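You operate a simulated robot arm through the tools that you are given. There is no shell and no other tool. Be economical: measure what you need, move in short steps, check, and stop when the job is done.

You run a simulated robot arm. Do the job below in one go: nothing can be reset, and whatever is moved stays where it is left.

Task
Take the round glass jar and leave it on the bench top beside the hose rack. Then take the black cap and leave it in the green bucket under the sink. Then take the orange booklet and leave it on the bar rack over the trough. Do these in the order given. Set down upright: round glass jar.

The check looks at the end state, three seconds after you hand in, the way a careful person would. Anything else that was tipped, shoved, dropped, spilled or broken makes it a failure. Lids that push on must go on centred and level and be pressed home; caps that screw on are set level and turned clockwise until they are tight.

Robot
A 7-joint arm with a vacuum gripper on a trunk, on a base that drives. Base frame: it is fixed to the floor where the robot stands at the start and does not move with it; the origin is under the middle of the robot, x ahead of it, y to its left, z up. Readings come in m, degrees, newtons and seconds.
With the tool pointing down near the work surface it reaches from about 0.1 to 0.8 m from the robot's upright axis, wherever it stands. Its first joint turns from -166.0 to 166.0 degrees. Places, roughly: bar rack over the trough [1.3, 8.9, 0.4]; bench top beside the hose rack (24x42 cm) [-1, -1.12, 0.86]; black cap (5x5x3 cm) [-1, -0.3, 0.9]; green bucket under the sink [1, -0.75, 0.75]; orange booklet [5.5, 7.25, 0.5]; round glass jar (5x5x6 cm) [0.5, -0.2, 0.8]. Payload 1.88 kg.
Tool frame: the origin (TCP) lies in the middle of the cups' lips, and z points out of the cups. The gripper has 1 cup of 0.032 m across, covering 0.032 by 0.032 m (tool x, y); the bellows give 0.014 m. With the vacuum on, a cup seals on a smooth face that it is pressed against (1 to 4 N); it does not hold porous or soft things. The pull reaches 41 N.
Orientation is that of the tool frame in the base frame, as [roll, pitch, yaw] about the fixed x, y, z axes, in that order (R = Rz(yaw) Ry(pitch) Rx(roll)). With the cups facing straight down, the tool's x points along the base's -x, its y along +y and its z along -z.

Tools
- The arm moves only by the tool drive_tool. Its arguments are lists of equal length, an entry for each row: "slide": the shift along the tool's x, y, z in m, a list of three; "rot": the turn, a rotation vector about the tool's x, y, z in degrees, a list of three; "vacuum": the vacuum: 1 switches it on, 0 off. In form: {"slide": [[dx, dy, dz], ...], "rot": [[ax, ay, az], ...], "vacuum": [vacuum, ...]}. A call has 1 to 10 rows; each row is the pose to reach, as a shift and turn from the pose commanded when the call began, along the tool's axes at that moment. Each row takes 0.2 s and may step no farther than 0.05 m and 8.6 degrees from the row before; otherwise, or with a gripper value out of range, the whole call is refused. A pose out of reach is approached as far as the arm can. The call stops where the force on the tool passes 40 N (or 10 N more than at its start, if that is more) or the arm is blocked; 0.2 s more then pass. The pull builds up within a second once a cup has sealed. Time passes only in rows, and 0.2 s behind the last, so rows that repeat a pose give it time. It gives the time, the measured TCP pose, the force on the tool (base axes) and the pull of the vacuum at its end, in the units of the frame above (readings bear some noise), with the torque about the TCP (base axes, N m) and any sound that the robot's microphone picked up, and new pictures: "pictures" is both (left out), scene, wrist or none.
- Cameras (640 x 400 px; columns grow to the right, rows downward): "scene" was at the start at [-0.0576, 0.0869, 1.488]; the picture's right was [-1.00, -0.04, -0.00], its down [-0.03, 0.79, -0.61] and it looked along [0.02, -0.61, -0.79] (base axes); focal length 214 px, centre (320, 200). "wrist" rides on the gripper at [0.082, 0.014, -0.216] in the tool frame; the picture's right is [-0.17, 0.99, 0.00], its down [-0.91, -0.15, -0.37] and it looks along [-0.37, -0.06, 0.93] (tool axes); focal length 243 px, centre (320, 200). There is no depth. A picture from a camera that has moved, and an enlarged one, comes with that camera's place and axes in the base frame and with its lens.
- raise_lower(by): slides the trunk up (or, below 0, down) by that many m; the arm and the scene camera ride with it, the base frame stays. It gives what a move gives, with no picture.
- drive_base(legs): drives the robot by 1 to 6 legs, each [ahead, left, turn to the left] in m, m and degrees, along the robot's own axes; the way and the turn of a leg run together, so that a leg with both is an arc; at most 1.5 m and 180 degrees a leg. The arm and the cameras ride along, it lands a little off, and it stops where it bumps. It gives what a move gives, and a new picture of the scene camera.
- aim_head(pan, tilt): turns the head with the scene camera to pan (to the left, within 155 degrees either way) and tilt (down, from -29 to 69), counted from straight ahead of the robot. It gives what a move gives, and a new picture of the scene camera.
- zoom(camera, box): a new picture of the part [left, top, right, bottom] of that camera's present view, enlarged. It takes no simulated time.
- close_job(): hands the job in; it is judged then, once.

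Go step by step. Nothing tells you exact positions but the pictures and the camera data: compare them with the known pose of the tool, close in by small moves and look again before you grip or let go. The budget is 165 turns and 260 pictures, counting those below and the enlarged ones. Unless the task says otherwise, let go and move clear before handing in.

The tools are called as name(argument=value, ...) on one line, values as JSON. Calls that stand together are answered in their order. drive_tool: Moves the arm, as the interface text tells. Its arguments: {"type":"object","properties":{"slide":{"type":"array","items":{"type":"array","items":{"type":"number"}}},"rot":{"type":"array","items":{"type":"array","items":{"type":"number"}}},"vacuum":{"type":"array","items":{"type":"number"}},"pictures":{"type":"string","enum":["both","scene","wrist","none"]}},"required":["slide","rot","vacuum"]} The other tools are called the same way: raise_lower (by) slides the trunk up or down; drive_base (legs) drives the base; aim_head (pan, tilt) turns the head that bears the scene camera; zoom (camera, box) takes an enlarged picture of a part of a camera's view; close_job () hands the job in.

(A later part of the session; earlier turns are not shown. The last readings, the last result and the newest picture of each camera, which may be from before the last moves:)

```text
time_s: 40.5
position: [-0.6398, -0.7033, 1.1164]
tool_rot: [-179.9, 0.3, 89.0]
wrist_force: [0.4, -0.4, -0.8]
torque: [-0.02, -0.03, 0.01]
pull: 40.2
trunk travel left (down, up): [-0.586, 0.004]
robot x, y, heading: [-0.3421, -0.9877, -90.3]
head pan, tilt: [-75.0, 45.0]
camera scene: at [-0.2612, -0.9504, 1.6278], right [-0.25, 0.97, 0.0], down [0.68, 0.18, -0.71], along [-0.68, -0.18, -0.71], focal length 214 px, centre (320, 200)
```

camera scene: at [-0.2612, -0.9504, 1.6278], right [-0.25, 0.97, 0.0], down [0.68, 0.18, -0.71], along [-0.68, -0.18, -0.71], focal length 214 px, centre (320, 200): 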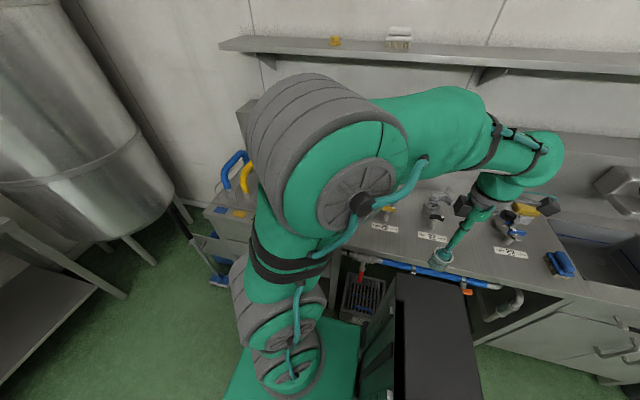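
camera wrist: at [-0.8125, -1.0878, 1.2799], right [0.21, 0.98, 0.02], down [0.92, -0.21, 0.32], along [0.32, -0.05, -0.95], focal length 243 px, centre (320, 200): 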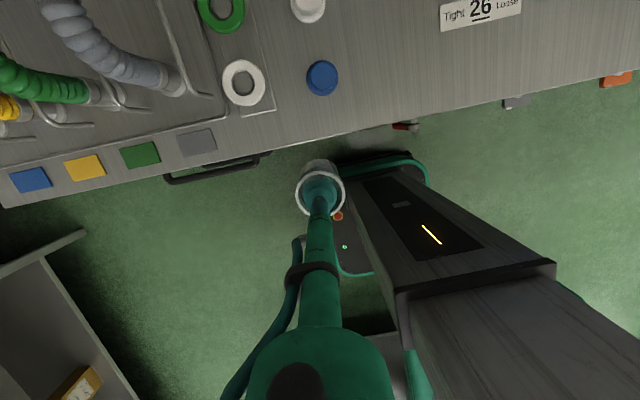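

drive_tool(slide=[[-0.0208, -0.0305, 0.0026], [-0.0442, -0.0589, 0.0052], [-0.0717, -0.0851, 0.0078], [-0.1008, -0.1097, 0.0104], [-0.1333, -0.1324, 0.013], [-0.1684, -0.1524, 0.0156], [-0.205, -0.1694, 0.0182], [-0.2445, -0.1824, 0.0208], [-0.2849, -0.193, 0.0234], [-0.3276, -0.2, 0.026]], rot=[[0, 0, -4.86], [0, 0, -9.7], [0, 0, -14.6], [0, 0, -19.4], [0, 0, -24.3], [0, 0, -29.2], [0, 0, -34], [0, 0, -38.9], [0, 0, -43.7], [0, 0, -48.6]], vacuum=[1, 1, 1, 1, 1, 1, 1, 1, 1, 1])

```text
time_s: 42.7
position: [-0.8473, -1.0282, 1.0888]
tool_rot: [-179.9, 0.1, 137.5]
wrist_force: [0.0, 0.6, -1.1]
torque: [-0.02, -0.03, 0.02]
pull: 40.7
trunk travel left (down, up): [-0.586, 0.004]
robot x, y, heading: [-0.3428, -0.9826, -90.5]
head pan, tilt: [-75.0, 45.0]
camera scene: at [-0.261, -0.9505, 1.6278], right [-0.25, 0.97, 0.0], down [0.68, 0.18, -0.71], along [-0.68, -0.18, -0.71], focal length 214 px, centre (320, 200)
camera wrist: at [-0.8985, -0.9621, 1.304], right [0.79, 0.62, 0.0], down [0.57, -0.73, 0.38], along [0.23, -0.3, -0.93], focal length 243 px, centre (320, 200)
```

scene: 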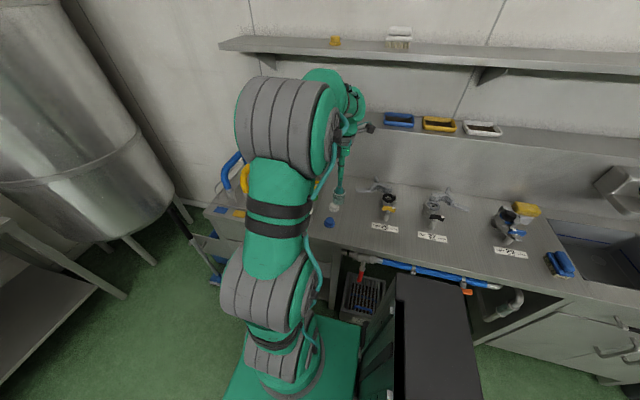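
wrist: 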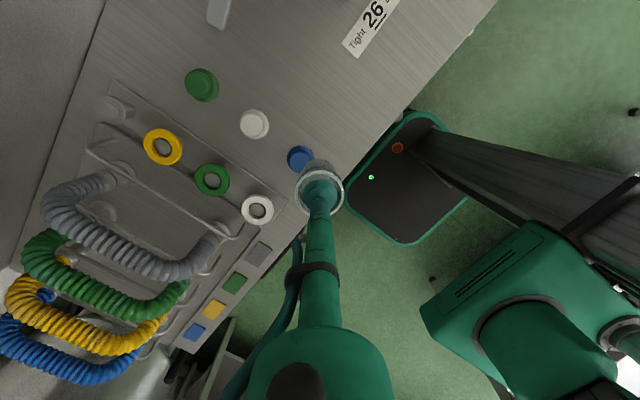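

Caps stand at y≈-1.06, the rack plate ends at y≈-1.15. I will set the jar at about (-1.014,-1.012), between and in front of the white and green caps, well clear of them.

drive_tool(slide=[[0.0335, -0.0253, 0.0225], [0.067, -0.0505, 0.045], [0.1, -0.0758, 0.0675], [0.1339, -0.1011, 0.09], [0.1339, -0.1011, 0.09]], rot=[[0, 0, 0], [0, 0, 0], [0, 0, 0], [0, 0, 0], [0, 0, 0]], vacuum=[1, 1, 1, 1, 1])

```text
time_s: 43.9
position: [-1.0131, -1.0109, 0.9991]
tool_rot: [-179.9, 0.1, 137.7]
wrist_force: [-0.1, 0.4, 0.0]
torque: [0.0, -0.05, -0.01]
pull: 41.0
trunk travel left (down, up): [-0.586, 0.004]
robot x, y, heading: [-0.3432, -0.9869, -90.1]
head pan, tilt: [-75.0, 45.0]
camera scene: at [-0.2614, -0.9502, 1.6278], right [-0.25, 0.97, 0.0], down [0.68, 0.18, -0.71], along [-0.68, -0.18, -0.71], focal length 214 px, centre (320, 200)
camera wrist: at [-1.065, -0.9462, 1.2134], right [0.79, 0.62, 0.0], down [0.57, -0.73, 0.38], along [0.23, -0.3, -0.93], focal length 243 px, centre (320, 200)
```

scene: 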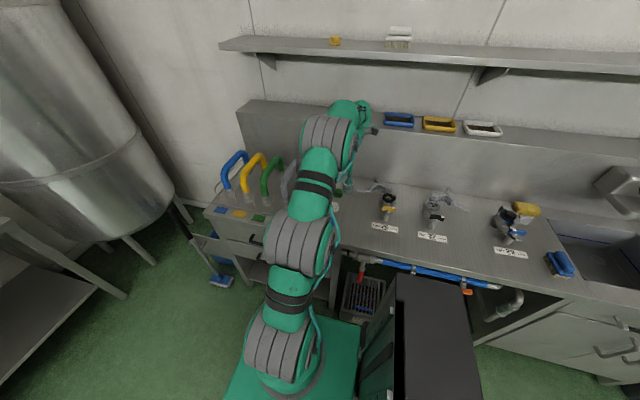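
wrist: 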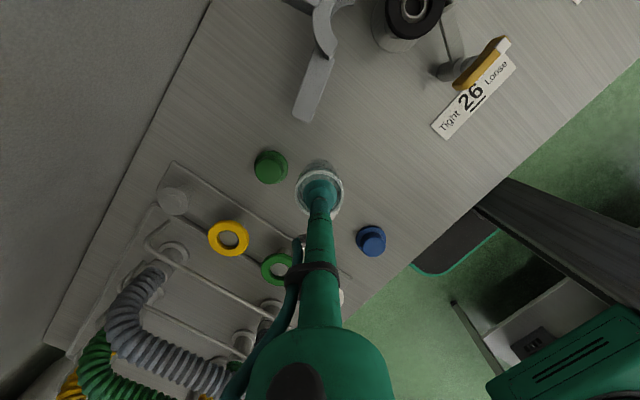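

drive_tool(slide=[[0, 0, 0.035], [0, 0, 0.065], [0, 0, 0.065]], rot=[[0, 0, 0], [0, 0, 0], [0, 0, 0]], vacuum=[1, 1, 1], pictures="none")

zoom(camera="wrist", box=[220, 100, 420, 260])

```text
time_s: 44.7
position: [-1.0113, -1.0123, 0.9377]
tool_rot: [-179.9, 0.1, 137.5]
wrist_force: [-0.5, 0.0, -1.1]
torque: [0.03, -0.03, -0.02]
pull: 41.2
trunk travel left (down, up): [-0.586, 0.004]
robot x, y, heading: [-0.3448, -0.9856, -90.2]
head pan, tilt: [-75.0, 45.0]
```

```text
2.50 times, centred on (320, 180) of wrist
camera zoom: at [-1.0629, -0.9466, 1.1521], right [0.79, 0.62, 0.0], down [0.57, -0.73, 0.38], along [0.23, -0.3, -0.93], focal length 606 px, centre (320, 250)
```

zoom: 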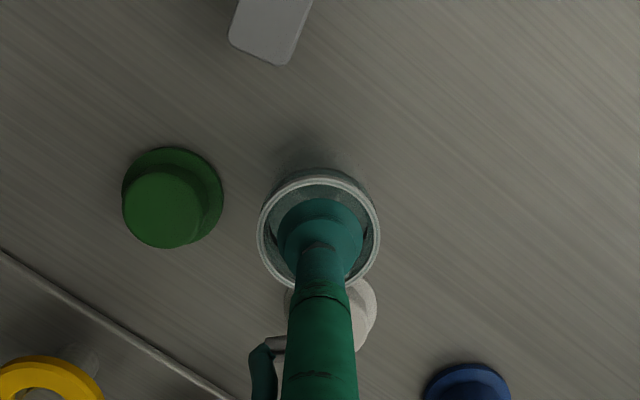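

Spacing to the white and green caps is about 2 cm. I lower in small steps until contact.

drive_tool(slide=[[0, 0, 0.01], [0, 0, 0.013], [0, 0, 0.016]], rot=[[0, 0, 0], [0, 0, 0], [0, 0, 0]], vacuum=[1, 1, 1], pictures="none")

```text
time_s: 45.5
position: [-1.0123, -1.0112, 0.9214]
tool_rot: [-179.8, 0.1, 137.6]
wrist_force: [0.4, -0.2, -0.4]
torque: [0.02, 0.03, -0.01]
pull: 40.8
trunk travel left (down, up): [-0.586, 0.004]
robot x, y, heading: [-0.3445, -0.9901, -90.3]
head pan, tilt: [-75.0, 45.0]
```

drive_tool(slide=[[0, 0, 0.002], [0, 0, 0.004], [0, 0, 0.006]], rot=[[0, 0, 0], [0, 0, 0], [0, 0, 0]], vacuum=[1, 1, 1], pictures="none")

zoom(camera="wrist", box=[220, 100, 420, 260])

```text
time_s: 46.3
position: [-1.0133, -1.0106, 0.9161]
tool_rot: [-179.8, -0.1, 137.6]
wrist_force: [2.3, -1.2, 7.8]
torque: [0.02, -0.1, -0.05]
pull: 40.7
trunk travel left (down, up): [-0.586, 0.004]
robot x, y, heading: [-0.3489, -0.9897, -90.1]
head pan, tilt: [-75.0, 45.0]
```

```text
2.50 times, centred on (320, 180) of wrist
camera zoom: at [-1.064, -0.9459, 1.1307], right [0.79, 0.62, 0.0], down [0.57, -0.73, 0.38], along [0.23, -0.3, -0.93], focal length 606 px, centre (320, 250)
```

zoom: 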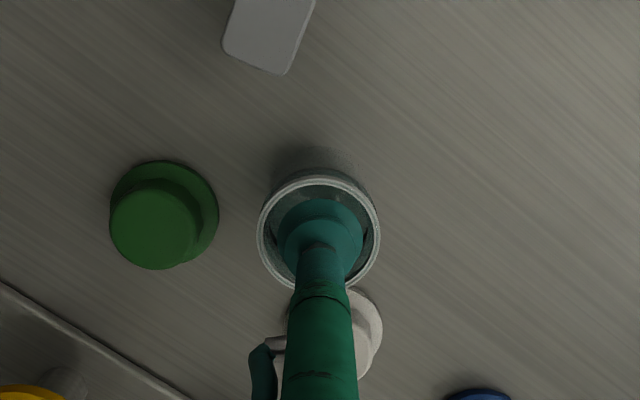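

Contact (8 N). I release the vacuum, wait for it to vent, then rise straight up.

drive_tool(slide=[[0, 0, -0.001], [0, 0, -0.001], [0, 0, -0.001], [0, 0, -0.001], [0, 0, -0.001], [0, 0, -0.003], [0, 0, -0.006], [0, 0, -0.01]], rot=[[0, 0, 0], [0, 0, 0], [0, 0, 0], [0, 0, 0], [0, 0, 0], [0, 0, 0], [0, 0, 0], [0, 0, 0]], vacuum=[0, 0, 0, 0, 0, 0, 0, 0], pictures="none")

zoom(camera="wrist", box=[220, 100, 420, 260])

```text
time_s: 48.1
position: [-1.0113, -1.0115, 0.9254]
tool_rot: [-179.9, 0.1, 137.6]
wrist_force: [-0.1, -0.7, 0.6]
torque: [-0.02, -0.01, 0.0]
pull: 0.0
trunk travel left (down, up): [-0.586, 0.004]
robot x, y, heading: [-0.3443, -0.9864, -90.3]
head pan, tilt: [-75.0, 45.0]
```

```text
2.50 times, centred on (320, 180) of wrist
camera zoom: at [-1.0637, -0.9459, 1.1387], right [0.79, 0.62, 0.0], down [0.57, -0.73, 0.38], along [0.23, -0.3, -0.93], focal length 606 px, centre (320, 250)
```

zoom: 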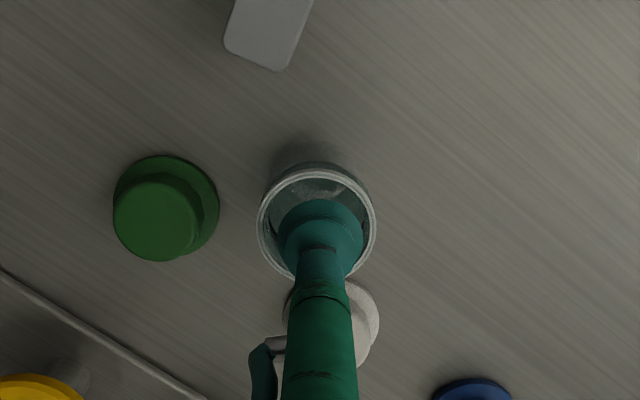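

The jar is released and standing. I rise clear and move away toward the aisle.

drive_tool(slide=[[0, 0, -0.015], [0, 0, -0.045], [0, 0, -0.085], [-0.0335, 0.0253, -0.1], [-0.067, 0.0505, -0.12], [-0.1, 0.0758, -0.14], [-0.1339, 0.1011, -0.16]], rot=[[0, 0, 0], [0, 0, 0], [0, 0, 0], [0, 0, 0], [0, 0, 0], [0, 0, 0], [0, 0, 0]], vacuum=[0, 0, 0, 0, 0, 0, 0], pictures="wrist")

```text
time_s: 49.7
position: [-0.8481, -1.0271, 1.0855]
tool_rot: [-179.9, 0.0, 137.6]
wrist_force: [-0.9, -0.4, 0.2]
torque: [-0.02, 0.02, 0.02]
pull: 0.1
trunk travel left (down, up): [-0.586, 0.004]
robot x, y, heading: [-0.3472, -0.9868, -90.2]
head pan, tilt: [-75.0, 45.0]
camera wrist: at [-0.898, -0.962, 1.2996], right [0.79, 0.62, 0.0], down [0.57, -0.73, 0.38], along [0.23, -0.3, -0.93], focal length 243 px, centre (320, 200)
```

wrist: 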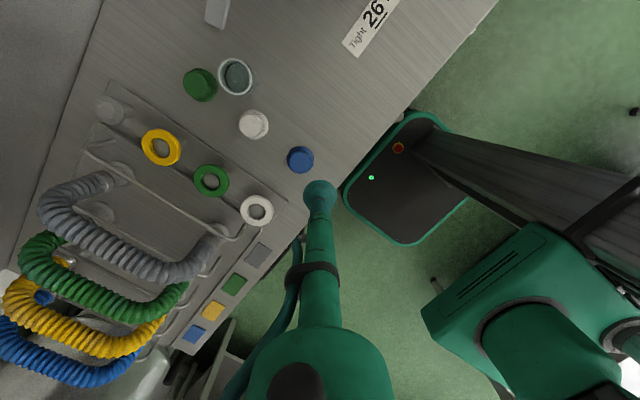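

The jar stands upright on its own. Next the black cap: I drive along the bench to station 29.

drive_base(legs=[[-0.58, 0, 0]])

zoom(camera="wrist", box=[0, 0, 640, 400])

```text
time_s: 53.0
position: [-0.8499, -0.4596, 1.0849]
tool_rot: [-179.9, 0.1, 138.9]
wrist_force: [0.5, 0.5, -0.1]
torque: [0.03, -0.01, 0.0]
pull: 0.0
trunk travel left (down, up): [-0.586, 0.004]
robot x, y, heading: [-0.3479, -0.4101, -89.2]
head pan, tilt: [-75.0, 45.0]
camera scene: at [-0.2647, -0.3698, 1.6278], right [-0.27, 0.96, 0.0], down [0.68, 0.19, -0.71], along [-0.68, -0.19, -0.71], focal length 214 px, centre (320, 200)
```

scene: 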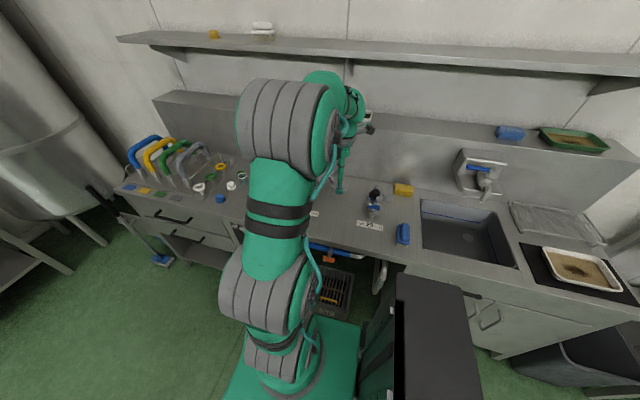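

```text
1.00 times, centred on (320, 200) of wrist (not enlarged: the box is as wide or as high as the picture)
camera zoom: at [-0.9023, -0.3956, 1.2993], right [0.77, 0.63, 0.0], down [0.59, -0.72, 0.38], along [0.24, -0.29, -0.93], focal length 243 px, centre (320, 200)
```

zoom: 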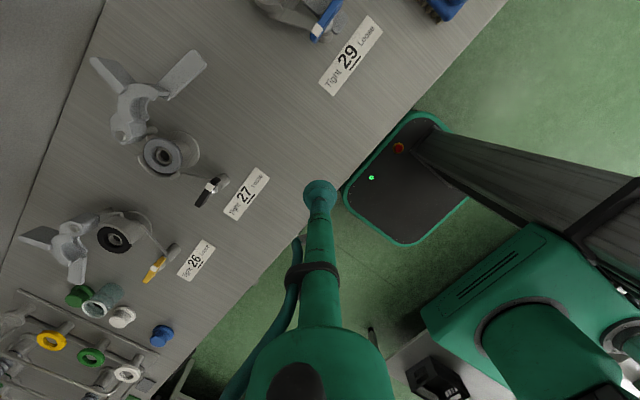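

zoom(camera="scene", box=[330, 165, 430, 245])

zoom(camera="wrist", box=[20, 30, 280, 300])

```text
5.00 times, centred on (380, 205) of scene
camera zoom: at [-0.2647, -0.3698, 1.6278], right [-0.27, 0.96, 0.0], down [0.68, 0.19, -0.71], along [-0.68, -0.19, -0.71], focal length 1072 px, centre (20, 175)
```

zoom: 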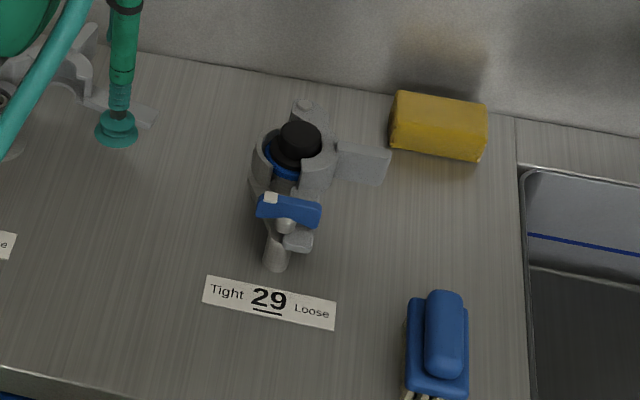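

```text
1.48 times, centred on (150, 165) of wrist
camera zoom: at [-0.9023, -0.3956, 1.2993], right [0.77, 0.63, 0.0], down [0.59, -0.72, 0.38], along [0.24, -0.29, -0.93], focal length 359 px, centre (572, 252)
```

zoom: 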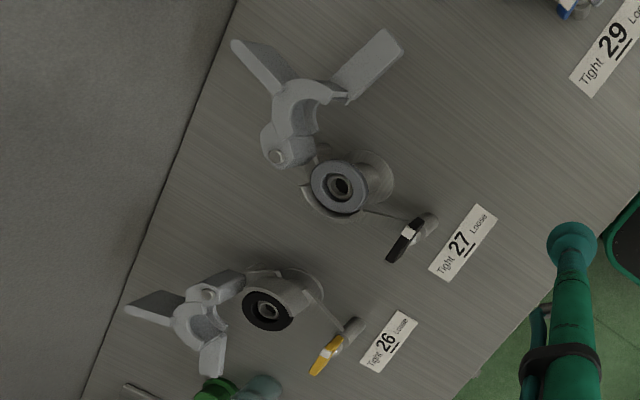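

Station 29 holds the black cap in a hinged clamp with a blue T-lever whose white tip points to "Tight" (empty stations 26/27 point to "Loose"). I bring the wrist camera over it for a closer look.

drive_tool(slide=[[0.03, 0.03, 0], [0.045, 0.035, 0], [0.045, 0.035, 0]], rot=[[0, 0, 0], [0, 0, 0], [0, 0, 0]], vacuum=[0, 0, 0], pictures="wrist")

zoom(camera="wrist", box=[220, 0, 420, 150])

```text
time_s: 53.8
position: [-0.8598, -0.4047, 1.0848]
tool_rot: [-179.8, 0.1, 138.8]
wrist_force: [-0.5, 0.2, -0.5]
torque: [-0.01, 0.01, -0.01]
pull: 0.0
trunk travel left (down, up): [-0.586, 0.004]
robot x, y, heading: [-0.3484, -0.4072, -89.1]
head pan, tilt: [-75.0, 45.0]
camera wrist: at [-0.9122, -0.3401, 1.299], right [0.77, 0.63, 0.0], down [0.59, -0.72, 0.38], along [0.24, -0.29, -0.93], focal length 243 px, centre (320, 200)
```

wrist: 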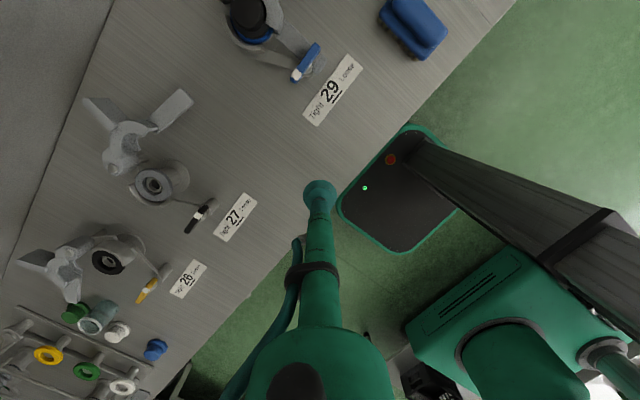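

```text
2.67 times, centred on (320, 75) of wrist
camera zoom: at [-0.9122, -0.3401, 1.299], right [0.77, 0.63, 0.0], down [0.59, -0.72, 0.38], along [0.24, -0.29, -0.93], focal length 647 px, centre (320, 533)
```

zoom: 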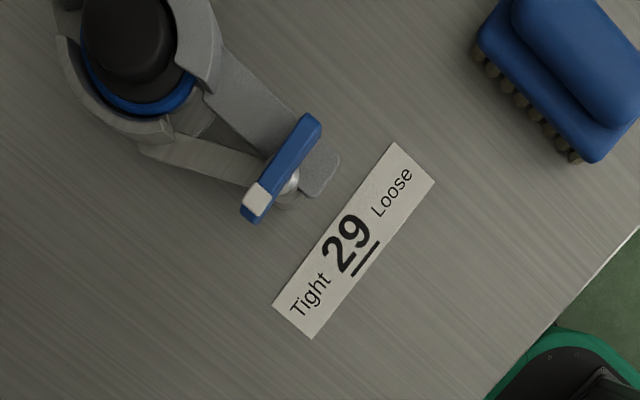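

drive_tool(slide=[[0.035, -0.0207, 0.01], [0.07, -0.0414, 0.02], [0.07, -0.0414, 0.02]], rot=[[0, 0, 0], [0, 0, 0], [0, 0, 0]], vacuum=[0, 0, 0], pictures="none")

zoom(camera="wrist", box=[200, 20, 420, 200])

zoom(camera="scene", box=[345, 175, 405, 225])

```text
time_s: 54.6
position: [-0.9418, -0.3889, 1.0654]
tool_rot: [-179.8, 0.1, 138.8]
wrist_force: [-0.7, 0.1, -0.2]
torque: [-0.02, 0.01, -0.01]
pull: 0.1
trunk travel left (down, up): [-0.586, 0.004]
robot x, y, heading: [-0.349, -0.4058, -89.2]
head pan, tilt: [-75.0, 45.0]
```

```text
2.22 times, centred on (310, 110) of wrist
camera zoom: at [-0.9937, -0.324, 1.2793], right [0.77, 0.63, 0.0], down [0.59, -0.72, 0.38], along [0.24, -0.29, -0.93], focal length 539 px, centre (342, 400)
```

zoom: 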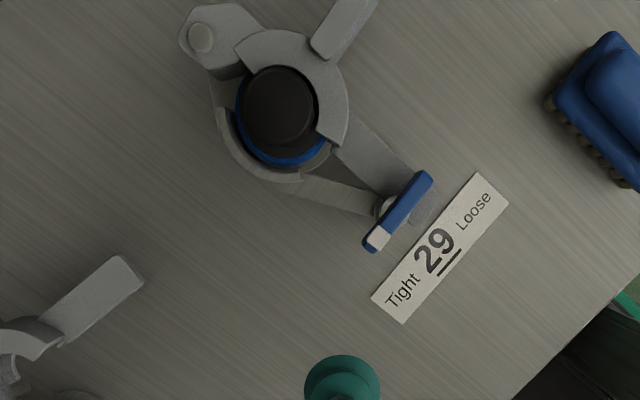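

```text
8.00 times, centred on (375, 200) of scene
camera zoom: at [-0.265, -0.3698, 1.6278], right [-0.27, 0.96, 0.0], down [0.68, 0.19, -0.71], along [-0.68, -0.19, -0.71], focal length 1716 px, centre (-120, 200)
```

zoom: 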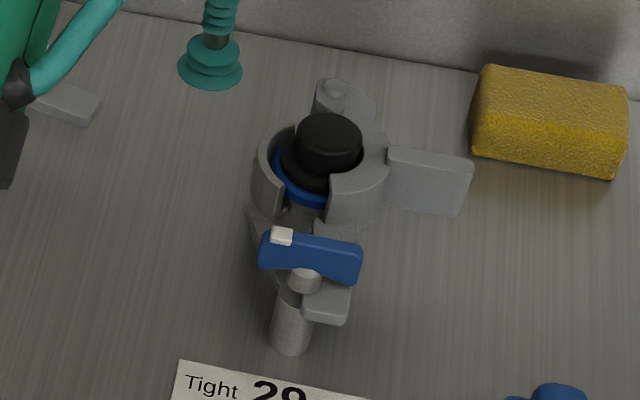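

Geometry: post at about (-0.956,-0.315), blue bar along y at z≈0.94, white tip at y≈-0.34. I move the tool in front of the lever for a close view before pushing it.

drive_tool(slide=[[0.03, 0.03, 0.01], [0.045, 0.07, 0.02], [0.05, 0.09, 0.04], [0.05, 0.09, 0.04]], rot=[[0, 0, 0], [0, 0, 0], [0, 0, 0], [0, 0, 0]], vacuum=[0, 0, 0, 0], pictures="none")

zoom(camera="wrist", box=[200, 50, 420, 250])

zoom(camera="scene", box=[345, 175, 405, 225])

```text
time_s: 55.6
position: [-0.9044, -0.3209, 1.0005]
tool_rot: [180.0, -0.1, 138.7]
wrist_force: [0.7, 0.9, 0.2]
torque: [-0.09, -0.01, 0.01]
pull: 0.1
out of reach, approached as far as the arm can: row 1, 2, 3, 4
trunk travel left (down, up): [-0.586, 0.004]
robot x, y, heading: [-0.3518, -0.4076, -89.1]
head pan, tilt: [-75.0, 45.0]
```

```text
2.00 times, centred on (310, 150) of wrist
camera zoom: at [-0.9569, -0.2563, 1.2153], right [0.78, 0.63, 0.0], down [0.59, -0.72, 0.37], along [0.24, -0.29, -0.93], focal length 485 px, centre (340, 300)
```

zoom: 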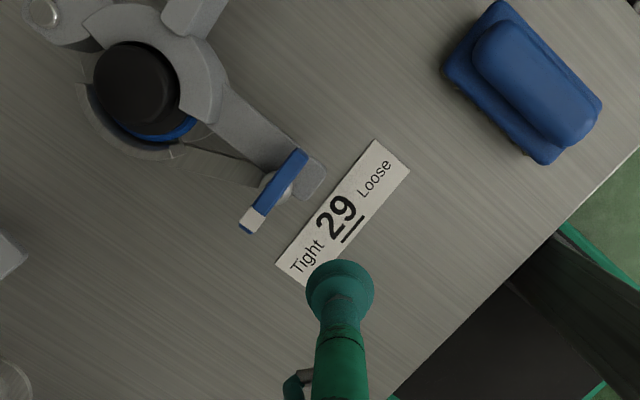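

```text
8.00 times, centred on (375, 200) of scene
camera zoom: at [-0.2651, -0.3691, 1.6278], right [-0.27, 0.96, 0.0], down [0.68, 0.19, -0.71], along [-0.68, -0.19, -0.71], focal length 1716 px, centre (-120, 200)
```

zoom: 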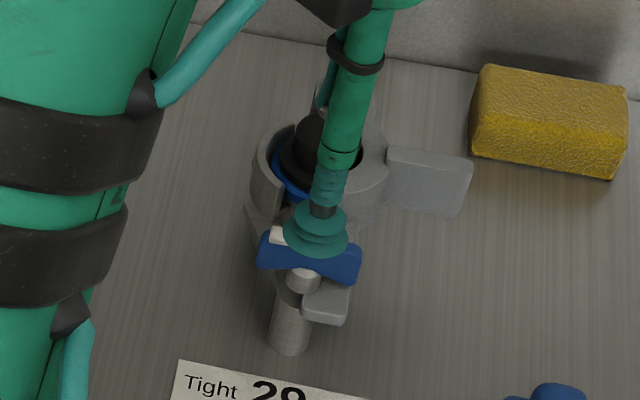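

I lower the cup in front of the lever's +y end, just above the grey tab.

drive_tool(slide=[[0.023, 0.017, 0.0], [0.023, 0.017, 0.04], [0.023, 0.017, 0.0725], [0.023, 0.017, 0.0725]], rot=[[0, 0, 0], [0, 0, 0], [0, 0, 0], [0, 0, 0]], vacuum=[0, 0, 0, 0], pictures="none")

zoom(camera="wrist", box=[240, 110, 380, 250])

zoom(camera="scene", box=[345, 175, 405, 225])

```text
time_s: 56.6
position: [-0.9135, -0.2954, 0.9263]
tool_rot: [-179.9, 0.1, 138.8]
wrist_force: [-0.2, 0.2, -0.8]
torque: [-0.01, 0.03, 0.0]
pull: 0.0
out of reach, approached as far as the arm can: row 1, 2
trunk travel left (down, up): [-0.586, 0.004]
robot x, y, heading: [-0.3511, -0.4075, -89.3]
head pan, tilt: [-75.0, 45.0]
```

```text
2.86 times, centred on (310, 180) of wrist
camera zoom: at [-0.9658, -0.2306, 1.1396], right [0.77, 0.63, 0.0], down [0.59, -0.72, 0.38], along [0.24, -0.29, -0.93], focal length 693 px, centre (349, 257)
```

zoom: 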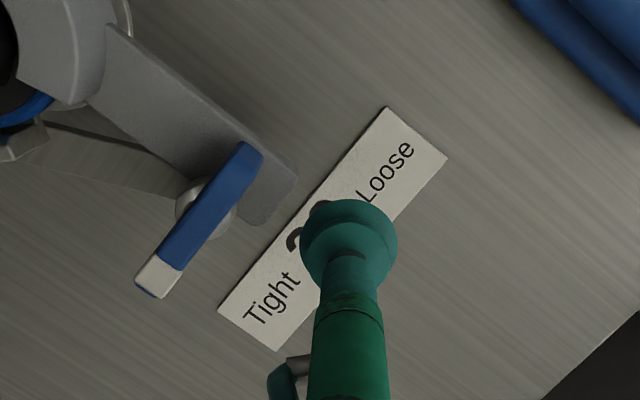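

```text
8.00 times, centred on (375, 200) of scene
camera zoom: at [-0.265, -0.3698, 1.6278], right [-0.27, 0.96, 0.0], down [0.68, 0.19, -0.71], along [-0.68, -0.19, -0.71], focal length 1716 px, centre (-120, 200)
```

zoom: 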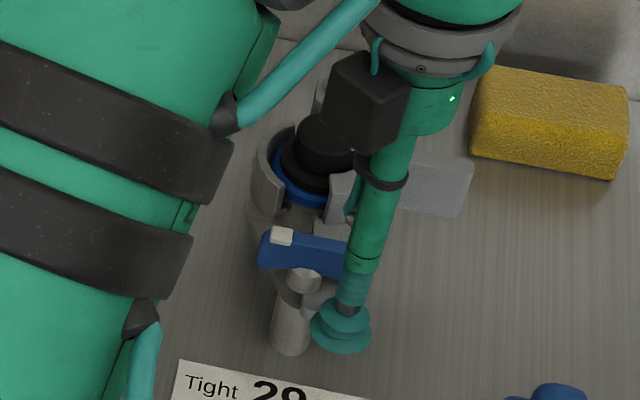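

Lever centre refined to (-0.958,-0.311). I push the +y end toward the wall (counter-clockwise) a first bit.

drive_tool(slide=[[0.016, -0.0068, 0.0], [0.0218, -0.0107, 0], [0.0292, -0.0105, 0], [0.0369, -0.0133, 0], [0.0369, -0.0133, 0]], rot=[[0, 0, 0], [0, 0, 0], [0, 0, 0], [0, 0, 0], [0, 0, 0]], vacuum=[0, 0, 0, 0, 0], pictures="none")

zoom(camera="wrist", box=[240, 110, 380, 250])

```text
time_s: 57.8
position: [-0.9357, -0.2905, 0.9277]
tool_rot: [180.0, -0.1, 138.6]
wrist_force: [-0.1, -0.7, -0.6]
torque: [0.0, -0.01, 0.01]
pull: 0.0
out of reach, approached as far as the arm can: row 3, 4, 5
trunk travel left (down, up): [-0.586, 0.004]
robot x, y, heading: [-0.3487, -0.4064, -89.3]
head pan, tilt: [-75.0, 45.0]
```

```text
2.86 times, centred on (310, 180) of wrist
camera zoom: at [-0.9879, -0.2261, 1.1422], right [0.78, 0.63, 0.0], down [0.58, -0.72, 0.37], along [0.24, -0.29, -0.93], focal length 693 px, centre (349, 257)
```

zoom: 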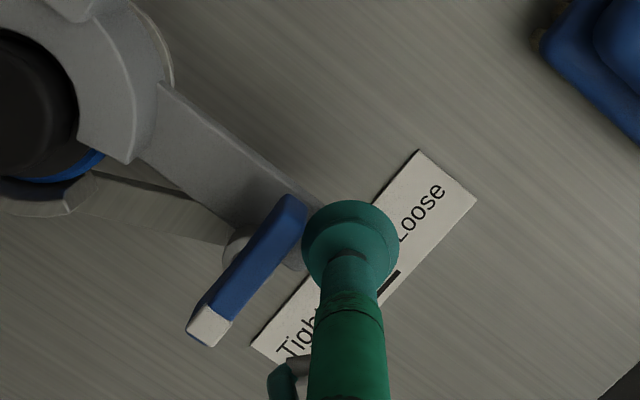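

The reach limit seems tied to the tool yaw relative to the arm azimuth; I rotate the tool to its natural yaw and continue the push.

drive_tool(slide=[[0, 0, 0], [0, 0, 0], [0.0093, 0.0005, 0], [0.017, -0.0023, 0], [0.0236, -0.0068, 0], [0.0236, -0.0068, 0]], rot=[[0, 0, 8], [0, 0, 16], [0, 0, 16], [0, 0, 17], [0, 0, 18], [0, 0, 18]], vacuum=[0, 0, 0, 0, 0, 0], pictures="none")

zoom(camera="wrist", box=[240, 110, 380, 250])

```text
time_s: 59.2
position: [-0.9578, -0.2793, 0.9273]
tool_rot: [-179.9, 0.1, 120.8]
wrist_force: [0.2, 0.0, 0.8]
torque: [0.01, 0.02, 0.03]
pull: 0.0
trunk travel left (down, up): [-0.586, 0.004]
robot x, y, heading: [-0.3499, -0.4069, -89.4]
head pan, tilt: [-75.0, 45.0]
```

```text
2.86 times, centred on (310, 180) of wrist
camera zoom: at [-0.9869, -0.202, 1.1423], right [0.93, 0.36, 0.0], down [0.34, -0.86, 0.38], along [0.14, -0.35, -0.93], focal length 693 px, centre (349, 257)
```

zoom: 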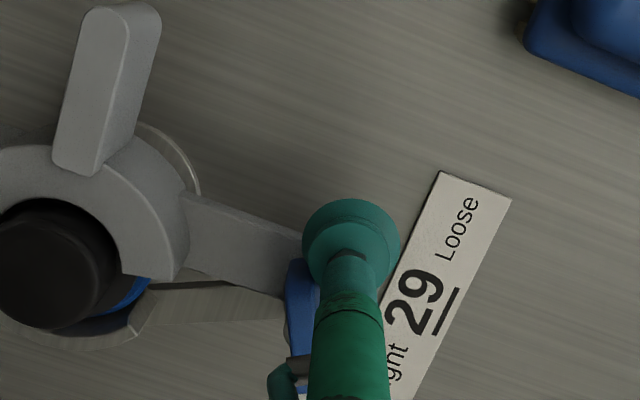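

The lever turns freely (about 40° so far). I continue the push.

drive_tool(slide=[[0.0027, -0.0079, 0], [0.0043, -0.0163, 0], [0.0031, -0.0241, 0], [0.0031, -0.0241, 0]], rot=[[0, 0, 0], [0, 0, 0], [0, 0, 0], [0, 0, 0]], vacuum=[0, 0, 0, 0], pictures="none")

zoom(camera="wrist", box=[240, 110, 380, 250])

zoom(camera="scene", box=[345, 175, 405, 225])

```text
time_s: 60.2
position: [-0.9806, -0.29, 0.9269]
tool_rot: [-179.8, 0.2, 120.9]
wrist_force: [1.1, 0.5, -0.4]
torque: [-0.01, 0.01, 0.01]
pull: 0.0
trunk travel left (down, up): [-0.586, 0.004]
robot x, y, heading: [-0.3505, -0.4088, -89.0]
head pan, tilt: [-75.0, 45.0]
```

```text
2.86 times, centred on (310, 180) of wrist
camera zoom: at [-1.01, -0.2121, 1.1414], right [0.93, 0.36, 0.0], down [0.34, -0.86, 0.38], along [0.14, -0.35, -0.93], focal length 693 px, centre (349, 257)
```

zoom: 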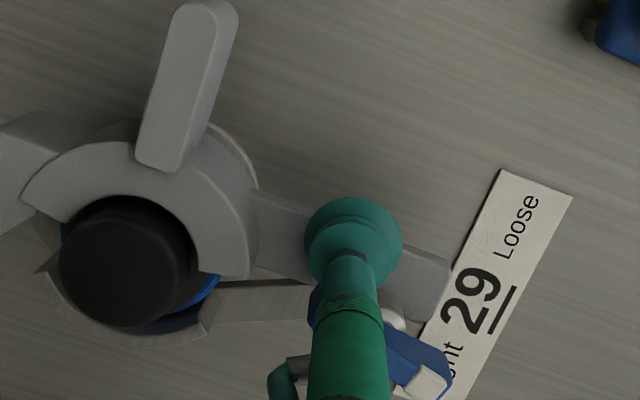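

```text
8.00 times, centred on (375, 200) of scene
camera zoom: at [-0.2648, -0.3699, 1.6278], right [-0.27, 0.96, 0.0], down [0.68, 0.19, -0.71], along [-0.68, -0.19, -0.71], focal length 1716 px, centre (-120, 200)
```

zoom: 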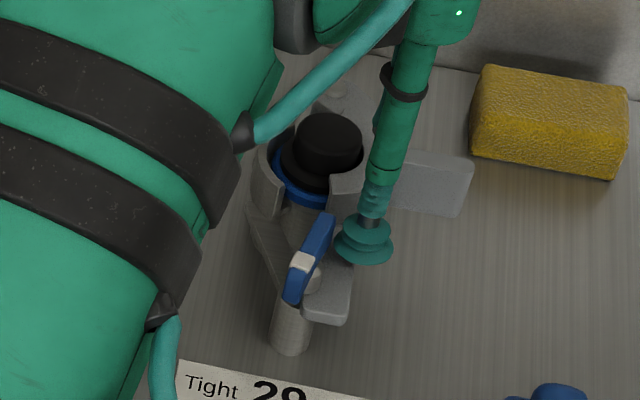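

White tip now points to the aisle (~85°). I lift over to the other side and will push the white end on toward "Loose".

drive_tool(slide=[[0.0051, 0.0031, 0], [0.0051, 0.0031, -0.04], [-0.03, 0.006, -0.055], [-0.0782, 0.0099, -0.055], [-0.0782, 0.0099, -0.02], [-0.0782, 0.0099, 0], [-0.0782, 0.0099, 0]], rot=[[0, 0, 0], [0, 0, 0], [0, 0, 0], [0, 0, 0], [0, 0, 0], [0, 0, 0], [0, 0, 0]], vacuum=[0, 0, 0, 0, 0, 0, 0], pictures="none")

zoom(camera="wrist", box=[240, 110, 380, 250])

```text
time_s: 61.8
position: [-0.9305, -0.3529, 0.9275]
tool_rot: [-179.9, 0.1, 120.8]
wrist_force: [0.0, -0.4, 0.2]
torque: [-0.02, 0.04, 0.01]
pull: 0.1
trunk travel left (down, up): [-0.586, 0.004]
robot x, y, heading: [-0.3468, -0.4089, -88.9]
head pan, tilt: [-75.0, 45.0]
```

```text
2.86 times, centred on (310, 180) of wrist
camera zoom: at [-0.9594, -0.2754, 1.1411], right [0.93, 0.36, 0.0], down [0.34, -0.86, 0.38], along [0.14, -0.35, -0.93], focal length 693 px, centre (349, 257)
```

zoom: 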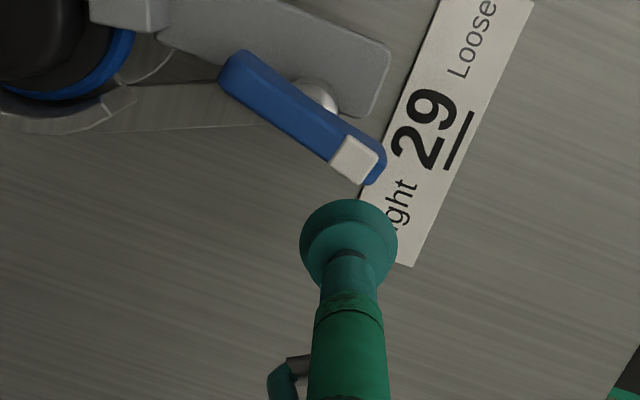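

drive_tool(slide=[[0.0199, 0.0055, 0], [0.0229, 0.0131, 0], [0.0278, 0.0195, 0], [0.0342, 0.0245, 0], [0.0415, 0.0277, 0], [0.0496, 0.0291, 0], [0.0549, 0.0288, 0], [0.0549, 0.0288, 0]], rot=[[0, 0, 0], [0, 0, 0], [0, 0, 0], [0, 0, 0], [0, 0, 0], [0, 0, 0], [0, 0, 0], [0, 0, 0]], vacuum=[0, 0, 0, 0, 0, 0, 0, 0], pictures="none")

zoom(camera="wrist", box=[240, 110, 380, 250])

```text
time_s: 63.6
position: [-0.9333, -0.2916, 0.9264]
tool_rot: [-179.8, 0.1, 120.8]
wrist_force: [1.2, 1.0, 0.1]
torque: [0.0, 0.0, 0.03]
pull: 0.1
trunk travel left (down, up): [-0.586, 0.004]
robot x, y, heading: [-0.3462, -0.4095, -89.0]
head pan, tilt: [-75.0, 45.0]
```

```text
2.86 times, centred on (310, 180) of wrist
camera zoom: at [-0.9637, -0.2138, 1.1412], right [0.93, 0.36, 0.0], down [0.34, -0.86, 0.38], along [0.14, -0.35, -0.93], focal length 693 px, centre (349, 257)
```

zoom: 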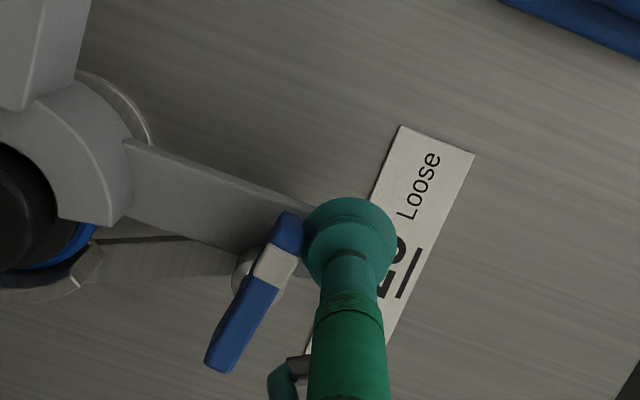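

drive_tool(slide=[[0.006, -0.0036, 0], [0.0113, -0.0072, 0], [0.0113, -0.0072, 0], [-0.006, 0.012, 0], [-0.006, 0.012, -0.04], [-0.006, 0.012, -0.08]], rot=[[0, 0, 0], [0, 0, 0], [0, 0, 0], [0, 0, 0], [0, 0, 0], [0, 0, 0]], vacuum=[0, 0, 0, 0, 0, 0], pictures="none")

zoom(camera="wrist", box=[200, 50, 420, 250])

zoom(camera="scene", box=[345, 175, 405, 225])

```text
time_s: 65.0
position: [-0.9227, -0.291, 1.0056]
tool_rot: [-180.0, 0.3, 120.8]
wrist_force: [-0.4, 0.0, 0.1]
torque: [-0.02, 0.04, 0.0]
pull: 0.1
trunk travel left (down, up): [-0.586, 0.004]
robot x, y, heading: [-0.3527, -0.4096, -88.9]
head pan, tilt: [-75.0, 45.0]
```

```text
2.00 times, centred on (310, 150) of wrist
camera zoom: at [-0.9524, -0.2129, 1.2205], right [0.93, 0.36, 0.0], down [0.34, -0.86, 0.38], along [0.14, -0.35, -0.93], focal length 485 px, centre (340, 300)
```

zoom: 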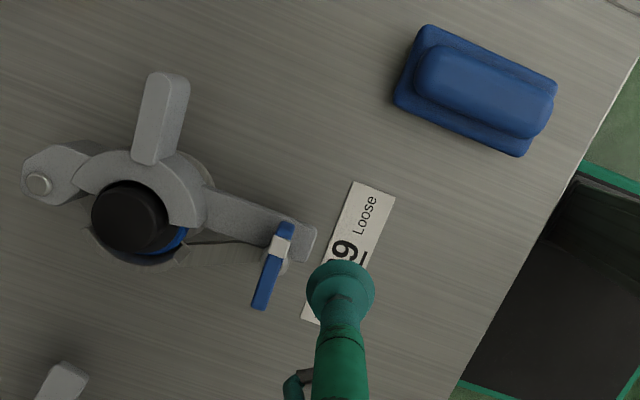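

```text
8.00 times, centred on (375, 200) of scene
camera zoom: at [-0.2649, -0.3699, 1.6277], right [-0.27, 0.96, 0.0], down [0.68, 0.19, -0.71], along [-0.68, -0.19, -0.71], focal length 1716 px, centre (-120, 200)
```

zoom: 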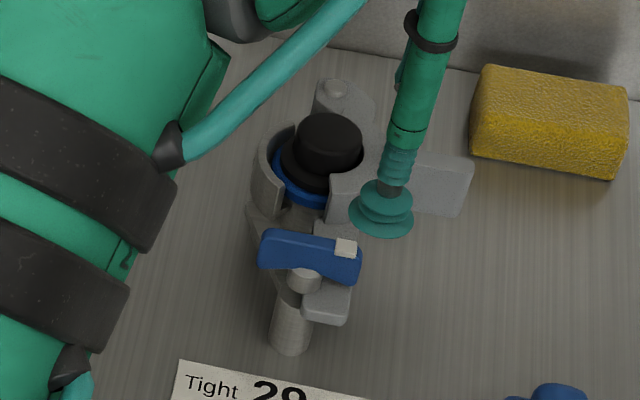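

The lever is at "Loose". Next I open the jaw by pushing its handle toward the wall (pivot near (-1.106,-0.321)); I shift the base first for reach, and I must stay clear of the yellow sponge.

drive_base(legs=[[-0.15, 0, 0]])

zoom(camera="scene", box=[310, 160, 390, 230])

zoom(camera="wrist", box=[0, 0, 640, 400])

```text
time_s: 66.4
position: [-0.9255, -0.141, 1.006]
tool_rot: [-180.0, 0.1, 120.9]
wrist_force: [0.1, -0.1, 0.1]
torque: [0.0, 0.05, -0.02]
pull: 0.0
trunk travel left (down, up): [-0.586, 0.004]
robot x, y, heading: [-0.349, -0.259, -88.9]
head pan, tilt: [-75.0, 45.0]
camera scene: at [-0.2674, -0.2183, 1.6278], right [-0.28, 0.96, 0.0], down [0.68, 0.2, -0.71], along [-0.68, -0.2, -0.71], focal length 214 px, centre (320, 200)
```

scene: 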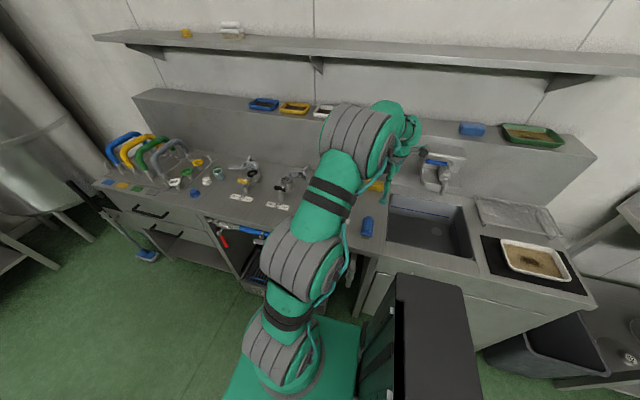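

```text
5.71 times, centred on (350, 195) of scene
camera zoom: at [-0.2674, -0.2183, 1.6278], right [-0.28, 0.96, 0.0], down [0.68, 0.2, -0.71], along [-0.68, -0.2, -0.71], focal length 1226 px, centre (149, 229)
```

zoom: 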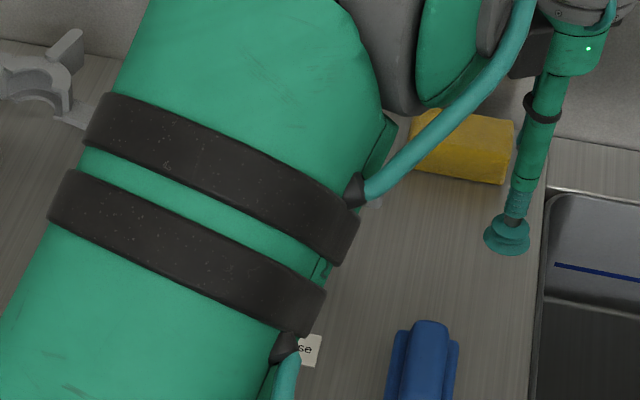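

```text
1.00 times, centred on (320, 200) of wrist (not enlarged: the box is as wide or as high as the picture)
camera zoom: at [-0.9553, -0.0628, 1.2207], right [0.93, 0.36, 0.0], down [0.34, -0.86, 0.38], along [0.14, -0.35, -0.93], focal length 243 px, centre (320, 200)
```

zoom: 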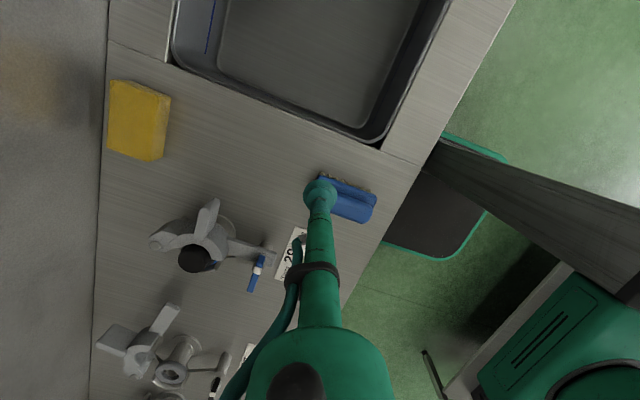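

drive_tool(slide=[[-0.0121, -0.0342, 0], [-0.0243, -0.0685, 0], [-0.0364, -0.1027, 0], [-0.0364, -0.1027, 0.045], [-0.0364, -0.1027, 0.085], [-0.0364, -0.1027, 0.085]], rot=[[0, 0, -3], [0, 0, -6], [0, 0, -9], [0, 0, -9], [0, 0, -9], [0, 0, -9]], vacuum=[0, 0, 0, 0, 0, 0], pictures="none")

zoom(camera="wrist", box=[180, 80, 400, 280])

```text
time_s: 67.8
position: [-0.997, -0.225, 0.9195]
tool_rot: [-179.9, 0.2, 129.8]
wrist_force: [0.3, 0.4, 0.6]
torque: [0.0, -0.02, 0.02]
pull: 0.0
trunk travel left (down, up): [-0.586, 0.004]
robot x, y, heading: [-0.3535, -0.2575, -89.0]
head pan, tilt: [-75.0, 45.0]
```

```text
2.00 times, centred on (290, 180) of wrist
camera zoom: at [-1.0384, -0.1532, 1.1342], right [0.86, 0.51, 0.0], down [0.47, -0.8, 0.38], along [0.19, -0.33, -0.93], focal length 485 px, centre (380, 240)
```

zoom: 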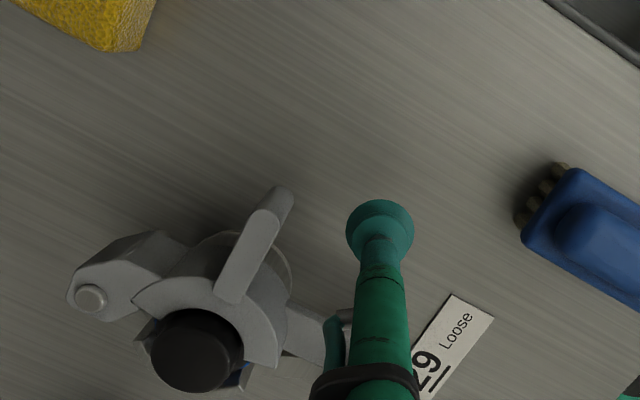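

drive_tool(slide=[[0.0025, -0.0201, 0], [0.0239, -0.0256, 0], [0.0439, -0.0324, 0], [0.0439, -0.0324, 0]], rot=[[0, 0, 0], [0, 0, 0], [0, 0, 0], [0, 0, 0]], vacuum=[0, 0, 0, 0], pictures="none")

zoom(camera="wrist", box=[180, 80, 400, 280])

```text
time_s: 68.8
position: [-1.047, -0.2139, 0.9218]
tool_rot: [-179.9, 0.1, 130.0]
wrist_force: [-0.2, 0.0, -0.4]
torque: [0.0, -0.01, 0.0]
pull: 0.1
trunk travel left (down, up): [-0.586, 0.004]
robot x, y, heading: [-0.3512, -0.2585, -89.3]
head pan, tilt: [-75.0, 45.0]
```

```text
2.00 times, centred on (290, 180) of wrist
camera zoom: at [-1.0884, -0.1419, 1.1359], right [0.86, 0.51, 0.0], down [0.47, -0.8, 0.38], along [0.19, -0.33, -0.93], focal length 485 px, centre (380, 240)
```

zoom: 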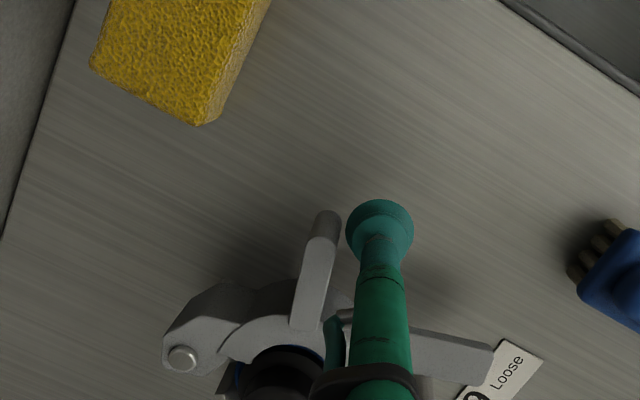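

drive_tool(slide=[[0.0186, -0.0066, 0], [0.0329, -0.016, 0], [0.0329, -0.016, 0]], rot=[[0, 0, 0], [0, 0, 0], [0, 0, 0]], vacuum=[0, 0, 0], pictures="none")

zoom(camera="wrist", box=[180, 80, 400, 280])

```text
time_s: 69.6
position: [-1.0798, -0.1979, 0.9222]
tool_rot: [-180.0, 0.0, 129.9]
wrist_force: [-0.3, 0.2, -0.1]
torque: [0.0, -0.03, 0.0]
pull: 0.0
trunk travel left (down, up): [-0.586, 0.004]
robot x, y, heading: [-0.3511, -0.2575, -89.1]
head pan, tilt: [-75.0, 45.0]
```

```text
2.00 times, centred on (290, 180) of wrist
camera zoom: at [-1.1215, -0.1255, 1.1368], right [0.86, 0.51, 0.0], down [0.47, -0.8, 0.38], along [0.19, -0.33, -0.93], focal length 485 px, centre (380, 240)
```

zoom: 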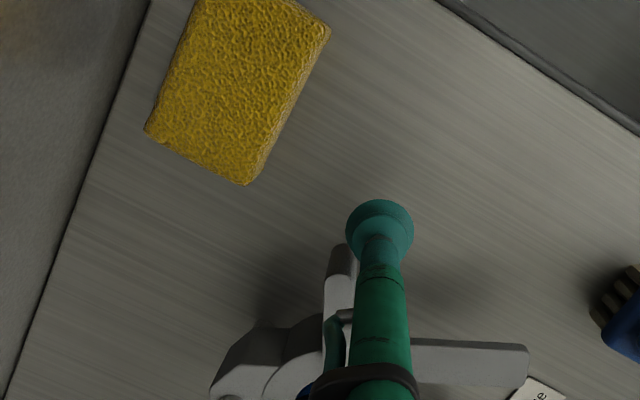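

drive_tool(slide=[[-0.004, 0.0359, 0], [-0.004, 0.0359, -0.045], [-0.004, 0.0359, -0.085], [-0.004, 0.0359, -0.085]], rot=[[0, 0, 0], [0, 0, 0], [0, 0, 0], [0, 0, 0]], vacuum=[0, 0, 0, 0], pictures="none")

zoom(camera="wrist", box=[120, 80, 400, 330])

```text
time_s: 70.6
position: [-1.0477, -0.1787, 1.006]
tool_rot: [-179.9, 0.1, 130.0]
wrist_force: [0.8, -0.4, 0.2]
torque: [0.0, -0.01, 0.01]
pull: 0.0
trunk travel left (down, up): [-0.586, 0.004]
robot x, y, heading: [-0.3539, -0.2535, -88.9]
head pan, tilt: [-75.0, 45.0]
```

```text
1.60 times, centred on (260, 205) of wrist
camera zoom: at [-1.0906, -0.1074, 1.2211], right [0.86, 0.51, 0.0], down [0.47, -0.8, 0.38], along [0.19, -0.33, -0.93], focal length 388 px, centre (416, 192)
```

zoom: 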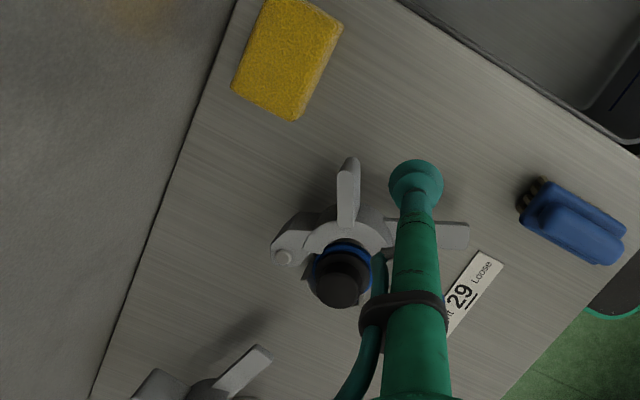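

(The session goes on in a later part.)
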